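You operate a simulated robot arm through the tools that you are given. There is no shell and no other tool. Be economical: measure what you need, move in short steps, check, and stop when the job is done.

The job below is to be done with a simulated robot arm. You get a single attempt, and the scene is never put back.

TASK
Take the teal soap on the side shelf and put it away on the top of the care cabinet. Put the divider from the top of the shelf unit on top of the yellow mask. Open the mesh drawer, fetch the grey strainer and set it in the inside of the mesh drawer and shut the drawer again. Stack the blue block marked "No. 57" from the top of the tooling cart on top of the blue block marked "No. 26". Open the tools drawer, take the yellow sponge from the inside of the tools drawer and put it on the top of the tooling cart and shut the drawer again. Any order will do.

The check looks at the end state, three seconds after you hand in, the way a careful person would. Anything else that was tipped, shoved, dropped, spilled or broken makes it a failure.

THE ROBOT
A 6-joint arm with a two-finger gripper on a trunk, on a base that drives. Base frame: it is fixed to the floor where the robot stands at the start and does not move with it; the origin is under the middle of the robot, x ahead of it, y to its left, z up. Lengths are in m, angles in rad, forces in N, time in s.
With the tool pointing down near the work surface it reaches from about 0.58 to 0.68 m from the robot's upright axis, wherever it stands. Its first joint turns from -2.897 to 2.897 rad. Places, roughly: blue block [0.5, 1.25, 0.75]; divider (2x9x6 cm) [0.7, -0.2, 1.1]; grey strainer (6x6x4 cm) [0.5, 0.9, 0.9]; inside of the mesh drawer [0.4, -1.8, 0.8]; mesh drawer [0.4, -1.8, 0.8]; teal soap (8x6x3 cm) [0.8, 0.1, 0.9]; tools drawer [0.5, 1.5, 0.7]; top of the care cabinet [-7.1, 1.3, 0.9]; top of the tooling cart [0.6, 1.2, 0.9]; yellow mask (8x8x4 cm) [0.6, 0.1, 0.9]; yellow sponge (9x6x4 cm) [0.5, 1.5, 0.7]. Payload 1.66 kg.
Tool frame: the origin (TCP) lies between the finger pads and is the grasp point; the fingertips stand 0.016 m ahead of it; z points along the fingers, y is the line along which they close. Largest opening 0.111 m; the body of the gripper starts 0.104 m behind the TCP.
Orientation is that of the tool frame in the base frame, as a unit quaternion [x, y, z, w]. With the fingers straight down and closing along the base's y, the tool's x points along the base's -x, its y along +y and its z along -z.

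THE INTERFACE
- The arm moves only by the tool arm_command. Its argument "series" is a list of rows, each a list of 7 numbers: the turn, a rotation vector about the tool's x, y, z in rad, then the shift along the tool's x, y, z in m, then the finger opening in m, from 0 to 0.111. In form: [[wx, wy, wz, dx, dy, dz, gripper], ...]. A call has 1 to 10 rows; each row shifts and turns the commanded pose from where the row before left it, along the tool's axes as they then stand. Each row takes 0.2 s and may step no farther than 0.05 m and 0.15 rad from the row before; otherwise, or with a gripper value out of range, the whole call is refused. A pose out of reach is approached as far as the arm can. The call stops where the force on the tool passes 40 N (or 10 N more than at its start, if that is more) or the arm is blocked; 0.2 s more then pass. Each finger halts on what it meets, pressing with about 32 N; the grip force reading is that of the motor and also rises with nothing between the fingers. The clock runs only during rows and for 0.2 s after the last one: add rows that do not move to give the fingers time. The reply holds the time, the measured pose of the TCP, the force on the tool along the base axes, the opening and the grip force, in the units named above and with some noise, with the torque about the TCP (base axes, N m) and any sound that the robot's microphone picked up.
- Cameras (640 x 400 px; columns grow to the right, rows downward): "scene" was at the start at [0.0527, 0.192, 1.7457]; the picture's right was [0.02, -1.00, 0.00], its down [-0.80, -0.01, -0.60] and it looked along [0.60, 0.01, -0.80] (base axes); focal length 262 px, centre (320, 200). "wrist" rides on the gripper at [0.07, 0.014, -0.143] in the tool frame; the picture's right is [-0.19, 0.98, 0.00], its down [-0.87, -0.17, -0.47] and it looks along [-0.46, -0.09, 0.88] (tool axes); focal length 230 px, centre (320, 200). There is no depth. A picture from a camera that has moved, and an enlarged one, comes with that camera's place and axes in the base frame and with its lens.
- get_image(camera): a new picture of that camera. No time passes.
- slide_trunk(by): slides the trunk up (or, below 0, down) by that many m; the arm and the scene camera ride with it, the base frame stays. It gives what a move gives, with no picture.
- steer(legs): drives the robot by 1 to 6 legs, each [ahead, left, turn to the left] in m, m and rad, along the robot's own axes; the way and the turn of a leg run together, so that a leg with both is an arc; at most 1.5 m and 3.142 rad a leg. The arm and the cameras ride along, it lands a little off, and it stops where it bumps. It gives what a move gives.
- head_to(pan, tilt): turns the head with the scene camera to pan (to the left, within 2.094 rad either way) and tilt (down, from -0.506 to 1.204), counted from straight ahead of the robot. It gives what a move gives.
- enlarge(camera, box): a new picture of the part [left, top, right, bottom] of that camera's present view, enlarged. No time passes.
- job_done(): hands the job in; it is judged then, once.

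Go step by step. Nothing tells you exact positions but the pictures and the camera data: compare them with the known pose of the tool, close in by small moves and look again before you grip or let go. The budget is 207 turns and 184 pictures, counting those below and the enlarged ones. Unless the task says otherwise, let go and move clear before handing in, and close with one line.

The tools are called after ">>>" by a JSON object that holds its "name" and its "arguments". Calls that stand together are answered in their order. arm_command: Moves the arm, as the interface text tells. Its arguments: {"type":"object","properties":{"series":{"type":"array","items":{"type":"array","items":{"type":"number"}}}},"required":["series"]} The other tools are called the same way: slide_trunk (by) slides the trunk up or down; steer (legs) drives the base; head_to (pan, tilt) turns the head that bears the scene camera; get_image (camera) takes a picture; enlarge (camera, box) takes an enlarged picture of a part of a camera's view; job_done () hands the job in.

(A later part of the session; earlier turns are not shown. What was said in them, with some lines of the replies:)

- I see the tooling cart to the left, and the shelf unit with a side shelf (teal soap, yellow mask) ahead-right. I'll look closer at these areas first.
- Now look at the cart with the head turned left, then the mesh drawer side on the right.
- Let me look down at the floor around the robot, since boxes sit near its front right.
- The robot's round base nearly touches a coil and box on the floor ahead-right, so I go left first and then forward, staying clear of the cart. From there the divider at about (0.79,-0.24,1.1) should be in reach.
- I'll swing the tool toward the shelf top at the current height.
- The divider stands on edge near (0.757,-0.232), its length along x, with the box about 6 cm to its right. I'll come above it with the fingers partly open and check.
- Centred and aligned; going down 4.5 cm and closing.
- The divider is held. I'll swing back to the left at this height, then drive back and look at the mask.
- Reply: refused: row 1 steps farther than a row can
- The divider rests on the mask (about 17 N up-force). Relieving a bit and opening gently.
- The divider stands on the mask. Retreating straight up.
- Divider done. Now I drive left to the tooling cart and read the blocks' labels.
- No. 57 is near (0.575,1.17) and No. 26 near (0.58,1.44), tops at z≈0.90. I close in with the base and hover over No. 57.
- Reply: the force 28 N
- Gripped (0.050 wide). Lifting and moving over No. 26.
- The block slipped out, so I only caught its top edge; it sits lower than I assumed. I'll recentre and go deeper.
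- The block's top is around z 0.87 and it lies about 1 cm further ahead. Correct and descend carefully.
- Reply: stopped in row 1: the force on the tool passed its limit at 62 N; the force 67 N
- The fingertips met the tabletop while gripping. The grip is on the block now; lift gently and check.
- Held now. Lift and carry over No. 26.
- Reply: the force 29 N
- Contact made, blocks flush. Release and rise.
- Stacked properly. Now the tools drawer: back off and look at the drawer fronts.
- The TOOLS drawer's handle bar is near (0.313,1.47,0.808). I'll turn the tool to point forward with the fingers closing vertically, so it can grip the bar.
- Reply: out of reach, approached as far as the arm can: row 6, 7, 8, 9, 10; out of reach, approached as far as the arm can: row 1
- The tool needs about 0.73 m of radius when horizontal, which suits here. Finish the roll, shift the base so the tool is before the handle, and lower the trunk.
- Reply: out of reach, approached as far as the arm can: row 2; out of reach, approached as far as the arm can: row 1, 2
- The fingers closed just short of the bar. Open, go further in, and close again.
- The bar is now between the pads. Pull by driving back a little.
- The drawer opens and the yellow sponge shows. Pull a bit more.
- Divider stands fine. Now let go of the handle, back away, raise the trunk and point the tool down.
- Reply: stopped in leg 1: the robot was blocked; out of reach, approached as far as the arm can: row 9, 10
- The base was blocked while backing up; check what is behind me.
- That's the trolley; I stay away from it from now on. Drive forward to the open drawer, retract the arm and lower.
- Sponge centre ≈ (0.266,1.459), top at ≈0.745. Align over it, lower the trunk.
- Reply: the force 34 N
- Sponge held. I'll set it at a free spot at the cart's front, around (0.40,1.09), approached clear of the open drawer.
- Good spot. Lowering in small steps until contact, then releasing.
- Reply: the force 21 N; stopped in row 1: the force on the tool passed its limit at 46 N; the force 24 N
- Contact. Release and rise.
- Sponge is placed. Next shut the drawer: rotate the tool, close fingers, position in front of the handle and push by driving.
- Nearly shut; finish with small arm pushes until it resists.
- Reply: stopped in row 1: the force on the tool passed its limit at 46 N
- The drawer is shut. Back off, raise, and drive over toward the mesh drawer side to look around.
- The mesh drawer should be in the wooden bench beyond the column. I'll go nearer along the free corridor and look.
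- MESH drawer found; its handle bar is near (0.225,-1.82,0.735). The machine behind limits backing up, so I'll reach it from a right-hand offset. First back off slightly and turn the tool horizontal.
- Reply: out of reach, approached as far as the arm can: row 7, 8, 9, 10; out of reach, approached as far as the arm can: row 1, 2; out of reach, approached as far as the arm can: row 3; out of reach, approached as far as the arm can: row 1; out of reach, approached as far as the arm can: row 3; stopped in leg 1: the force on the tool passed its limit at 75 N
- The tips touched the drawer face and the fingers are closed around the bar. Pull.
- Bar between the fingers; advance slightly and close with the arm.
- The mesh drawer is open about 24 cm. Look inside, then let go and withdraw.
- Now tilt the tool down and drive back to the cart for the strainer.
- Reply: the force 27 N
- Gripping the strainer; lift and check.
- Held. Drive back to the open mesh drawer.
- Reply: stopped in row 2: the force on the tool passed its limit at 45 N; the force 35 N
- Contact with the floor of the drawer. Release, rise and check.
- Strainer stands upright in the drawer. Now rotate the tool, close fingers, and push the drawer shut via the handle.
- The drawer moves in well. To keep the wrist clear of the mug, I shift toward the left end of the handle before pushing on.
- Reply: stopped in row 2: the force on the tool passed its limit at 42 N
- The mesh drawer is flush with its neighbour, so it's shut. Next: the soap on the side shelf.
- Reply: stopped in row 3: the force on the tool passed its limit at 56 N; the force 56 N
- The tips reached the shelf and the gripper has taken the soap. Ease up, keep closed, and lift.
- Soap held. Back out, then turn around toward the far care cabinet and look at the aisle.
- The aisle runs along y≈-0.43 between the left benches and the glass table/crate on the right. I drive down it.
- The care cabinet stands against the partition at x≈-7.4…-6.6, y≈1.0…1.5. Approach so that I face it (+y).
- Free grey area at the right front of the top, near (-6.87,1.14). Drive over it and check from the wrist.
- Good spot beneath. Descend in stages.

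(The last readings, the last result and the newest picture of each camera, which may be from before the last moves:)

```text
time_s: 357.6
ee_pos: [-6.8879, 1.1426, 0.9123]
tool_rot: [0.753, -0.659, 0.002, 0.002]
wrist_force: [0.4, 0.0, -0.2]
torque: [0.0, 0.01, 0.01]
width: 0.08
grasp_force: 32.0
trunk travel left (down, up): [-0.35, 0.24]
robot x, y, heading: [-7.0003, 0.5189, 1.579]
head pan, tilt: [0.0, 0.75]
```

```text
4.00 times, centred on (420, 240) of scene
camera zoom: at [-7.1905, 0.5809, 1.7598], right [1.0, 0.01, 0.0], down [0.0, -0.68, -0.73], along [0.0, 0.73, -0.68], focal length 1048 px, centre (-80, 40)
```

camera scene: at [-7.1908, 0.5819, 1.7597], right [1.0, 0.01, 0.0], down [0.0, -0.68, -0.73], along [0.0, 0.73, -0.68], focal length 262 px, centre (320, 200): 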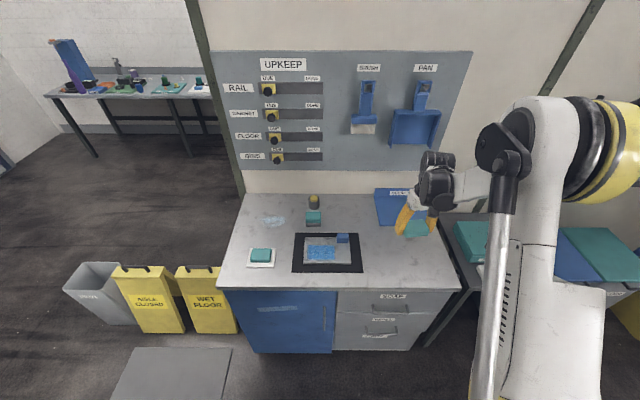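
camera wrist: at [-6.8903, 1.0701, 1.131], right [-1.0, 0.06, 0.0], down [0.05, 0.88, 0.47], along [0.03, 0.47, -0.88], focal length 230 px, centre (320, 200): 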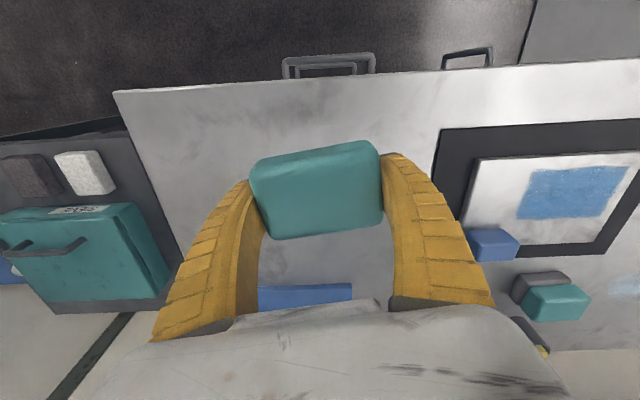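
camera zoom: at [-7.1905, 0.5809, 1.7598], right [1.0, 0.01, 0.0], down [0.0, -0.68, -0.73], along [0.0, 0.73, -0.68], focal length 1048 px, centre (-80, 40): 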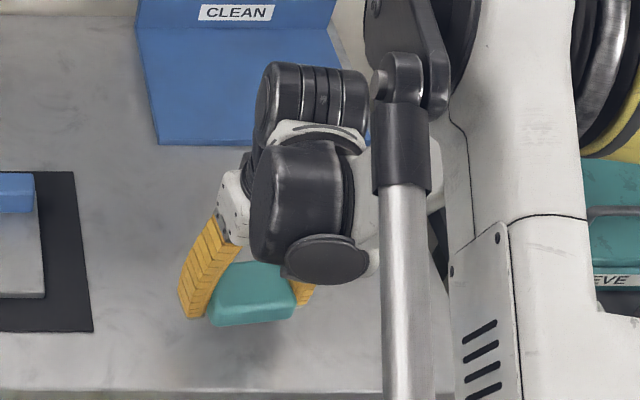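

>>> {"name": "arm_command", "arguments": {"series": [[0, 0, 0, 0, 0, 0.005, 0.0], [0, 0, 0, 0, 0, 0, 0.0]]}}

>>> {"name": "arm_command", "arguments": {"series": [[0, 0, 0, 0, 0, 0.005, 0.0], [0, 0, 0, 0, 0, 0, 0.0]]}}

>>> {"name": "arm_command", "arguments": {"series": [[0, 0, 0, 0, 0, 0.004, 0.0], [0, 0, 0, 0, 0, 0, 0.0]]}}

>>> {"name": "arm_command", "arguments": {"series": [[0, 0, 0, 0, 0, 0.004, 0.0], [0, 0, 0, 0, 0, 0, 0.0]]}}

```text
time_s: 358.2
ee_pos: [-6.8889, 1.1416, 0.9076]
tool_rot: [0.752, -0.659, 0.001, 0.001]
wrist_force: [0.4, 0.4, -1.3]
torque: [0.02, 0.02, 0.0]
width: 0.08
grasp_force: 31.8
trunk travel left (down, up): [-0.35, 0.24]
robot x, y, heading: [-6.9976, 0.5184, 1.576]
head pan, tilt: [0.0, 0.75]
```

```text
time_s: 358.8
ee_pos: [-6.888, 1.1428, 0.9024]
tool_rot: [0.752, -0.659, 0.001, 0.001]
wrist_force: [-0.7, 0.2, -1.0]
torque: [0.0, 0.0, 0.02]
width: 0.08
grasp_force: 31.9
trunk travel left (down, up): [-0.35, 0.24]
robot x, y, heading: [-6.9982, 0.5196, 1.579]
head pan, tilt: [0.0, 0.75]
```

```text
time_s: 359.4
ee_pos: [-6.8883, 1.1426, 0.8992]
tool_rot: [0.753, -0.658, 0.001, 0.0]
wrist_force: [0.9, -0.6, -1.6]
torque: [-0.02, 0.01, -0.01]
width: 0.0798
grasp_force: 32.1
trunk travel left (down, up): [-0.35, 0.24]
robot x, y, heading: [-7.0, 0.5172, 1.576]
head pan, tilt: [0.0, 0.75]
```

```text
time_s: 360.0
ee_pos: [-6.8873, 1.143, 0.8927]
tool_rot: [0.752, -0.659, 0.0, 0.0]
wrist_force: [0.8, 0.0, -1.0]
torque: [-0.01, -0.02, -0.01]
width: 0.0798
grasp_force: 32.6
trunk travel left (down, up): [-0.35, 0.24]
robot x, y, heading: [-6.9981, 0.5164, 1.576]
head pan, tilt: [0.0, 0.75]
```

>>> {"name": "arm_command", "arguments": {"series": [[0, 0, 0, 0, 0, 0.004, 0.0], [0, 0, 0, 0, 0, 0.004, 0.0], [0, 0, 0, 0, 0, 0, 0.0]]}}

>>> {"name": "enlarge", "arguments": {"camera": "scene", "box": [370, 190, 470, 290]}}

```text
time_s: 360.8
ee_pos: [-6.8877, 1.1418, 0.8856]
tool_rot: [0.752, -0.659, 0.001, 0.002]
wrist_force: [-0.9, 0.3, -2.0]
torque: [0.01, 0.0, -0.01]
width: 0.0797
grasp_force: 32.1
trunk travel left (down, up): [-0.35, 0.24]
robot x, y, heading: [-7.0019, 0.5146, 1.577]
head pan, tilt: [0.0, 0.75]
```

```text
4.00 times, centred on (420, 240) of scene
camera zoom: at [-7.1905, 0.5809, 1.7598], right [1.0, 0.01, 0.0], down [0.0, -0.68, -0.73], along [0.0, 0.73, -0.68], focal length 1048 px, centre (-80, 40)
```

zoom: 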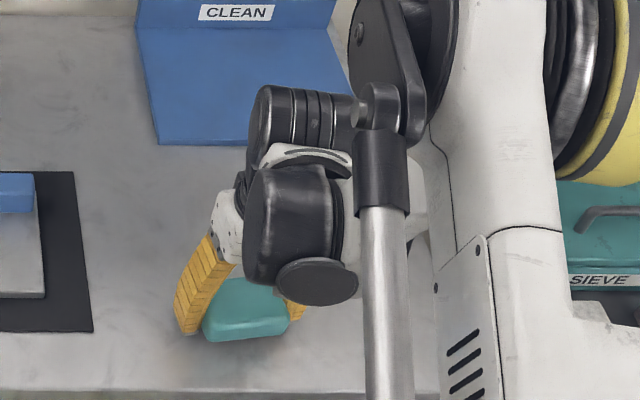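

>>> {"name": "arm_command", "arguments": {"series": [[0, 0, 0, 0, 0, 0.005, 0.0], [0, 0, 0, 0, 0, 0.004, 0.0], [0, 0, 0, 0, 0, 0, 0.0]]}}

>>> {"name": "arm_command", "arguments": {"series": [[0, 0, 0, 0, 0, 0.004, 0.0], [0, 0, 0, 0, 0, 0.003, 0.0], [0, 0, 0, 0, 0, 0, 0.0]]}}

>>> {"name": "arm_command", "arguments": {"series": [[0, 0, 0, 0, 0, 0.004, 0.0], [0, 0, 0, 0, 0, 0.003, 0.0], [0, 0, 0, 0, 0, 0, 0.0]]}}

```text
time_s: 361.6
ee_pos: [-6.8891, 1.1397, 0.8784]
tool_rot: [0.753, -0.658, 0.002, 0.001]
wrist_force: [1.1, 0.2, -1.0]
torque: [-0.02, 0.0, -0.03]
width: 0.0795
grasp_force: 32.3
trunk travel left (down, up): [-0.35, 0.24]
robot x, y, heading: [-6.9972, 0.5189, 1.576]
head pan, tilt: [0.0, 0.75]
```

```text
time_s: 362.3
ee_pos: [-6.8895, 1.1413, 0.8742]
tool_rot: [0.752, -0.659, -0.001, -0.001]
wrist_force: [-1.0, -2.8, 25.2]
torque: [-0.1, 0.38, -0.01]
width: 0.0801
grasp_force: 31.9
trunk travel left (down, up): [-0.35, 0.24]
robot x, y, heading: [-6.9993, 0.5168, 1.579]
head pan, tilt: [0.0, 0.75]
stopped in row 3: the force on the tool passed its limit at 44 N (the readings are from after the stop); the commanded pose is now the measured one
```

```text
time_s: 362.6
ee_pos: [-6.8894, 1.1418, 0.8736]
tool_rot: [0.752, -0.659, 0.001, -0.001]
wrist_force: [0.6, -4.2, 27.8]
torque: [-0.17, 0.44, 0.05]
width: 0.08
grasp_force: 32.1
trunk travel left (down, up): [-0.35, 0.24]
robot x, y, heading: [-6.9974, 0.5192, 1.581]
head pan, tilt: [0.0, 0.75]
stopped in row 1: the force on the tool passed its limit at 47 N (the readings are from after the stop); the commanded pose is now the measured one
```

Contact on the cabinet top. Release and rise.

>>> {"name": "arm_command", "arguments": {"series": [[0, 0, 0, 0, 0, -0.002, 0.08], [0, 0, 0, 0, 0, 0, 0.095], [0, 0, 0, 0, 0, 0, 0.108], [0, 0, 0, 0, 0, 0, 0.108], [0, 0, 0, 0, 0, -0.02, 0.108], [0, 0, 0, 0, 0, -0.05, 0.108], [0, 0, 0, 0, 0, -0.05, 0.108], [0, 0, 0, 0, 0, -0.05, 0.108], [0, 0, 0, 0, 0, -0.05, 0.108], [0, 0, 0, 0, 0, 0, 0.108]]}}

>>> {"name": "enlarge", "arguments": {"camera": "scene", "box": [340, 150, 500, 300]}}

>>> {"name": "get_image", "arguments": {"camera": "wrist"}}

```text
time_s: 364.8
ee_pos: [-6.8888, 1.1448, 1.0984]
tool_rot: [0.753, -0.658, 0.0, 0.0]
wrist_force: [0.0, 0.1, 0.4]
torque: [-0.03, -0.01, -0.02]
width: 0.1082
grasp_force: 0.1
trunk travel left (down, up): [-0.35, 0.24]
robot x, y, heading: [-6.9986, 0.5202, 1.58]
head pan, tilt: [0.0, 0.75]
```

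```text
2.67 times, centred on (420, 225) of scene
camera zoom: at [-7.1903, 0.5817, 1.7597], right [1.0, 0.01, 0.0], down [0.0, -0.68, -0.73], along [0.0, 0.73, -0.68], focal length 698 px, centre (53, 133)
```

zoom: 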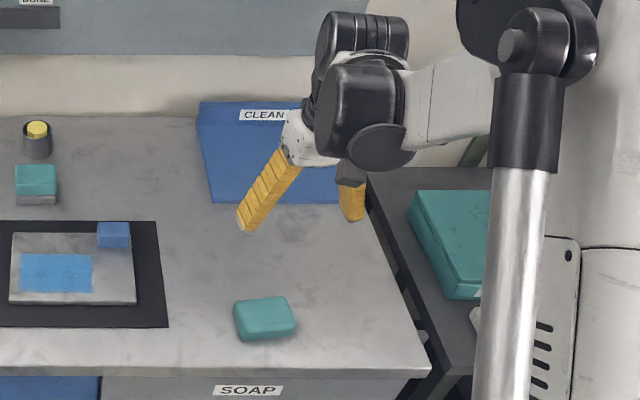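

```text
20 pictures are left
camera wrist: at [-6.8934, 1.0747, 1.241], right [-1.0, 0.06, 0.0], down [0.05, 0.88, 0.47], along [0.03, 0.47, -0.88], focal length 230 px, centre (320, 200)
```

wrist: 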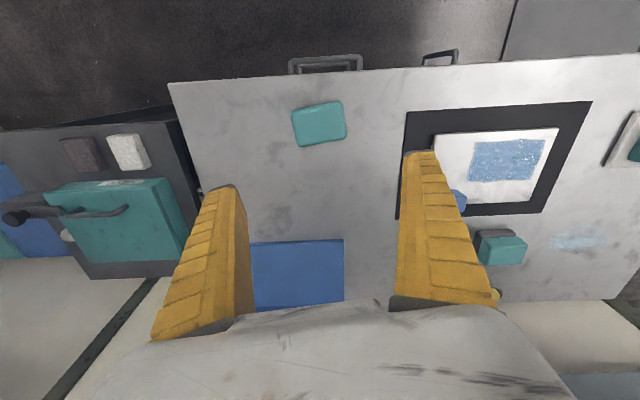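

The soap lies flat on the cabinet top and all five jobs are done. Move clear, then hand in.

>>> {"name": "steer", "arguments": {"legs": [[-0.4, 0, 0]]}}

>>> {"name": "job_done", "arguments": {}}

```text
time_s: 367.3
ee_pos: [-6.8867, 0.7473, 1.098]
tool_rot: [0.753, -0.658, 0.0, -0.001]
wrist_force: [0.3, -0.5, 0.2]
torque: [0.03, -0.02, 0.01]
width: 0.108
grasp_force: 0.3
trunk travel left (down, up): [-0.35, 0.24]
robot x, y, heading: [-6.9927, 0.1208, 1.583]
head pan, tilt: [0.0, 0.75]
```

```text
The job is handed in.
```

I finished all five jobs and handed in; the one doubt is that my base bumped the blue trolley behind the cart while backing up, and although it did not look moved, I could not confirm that.
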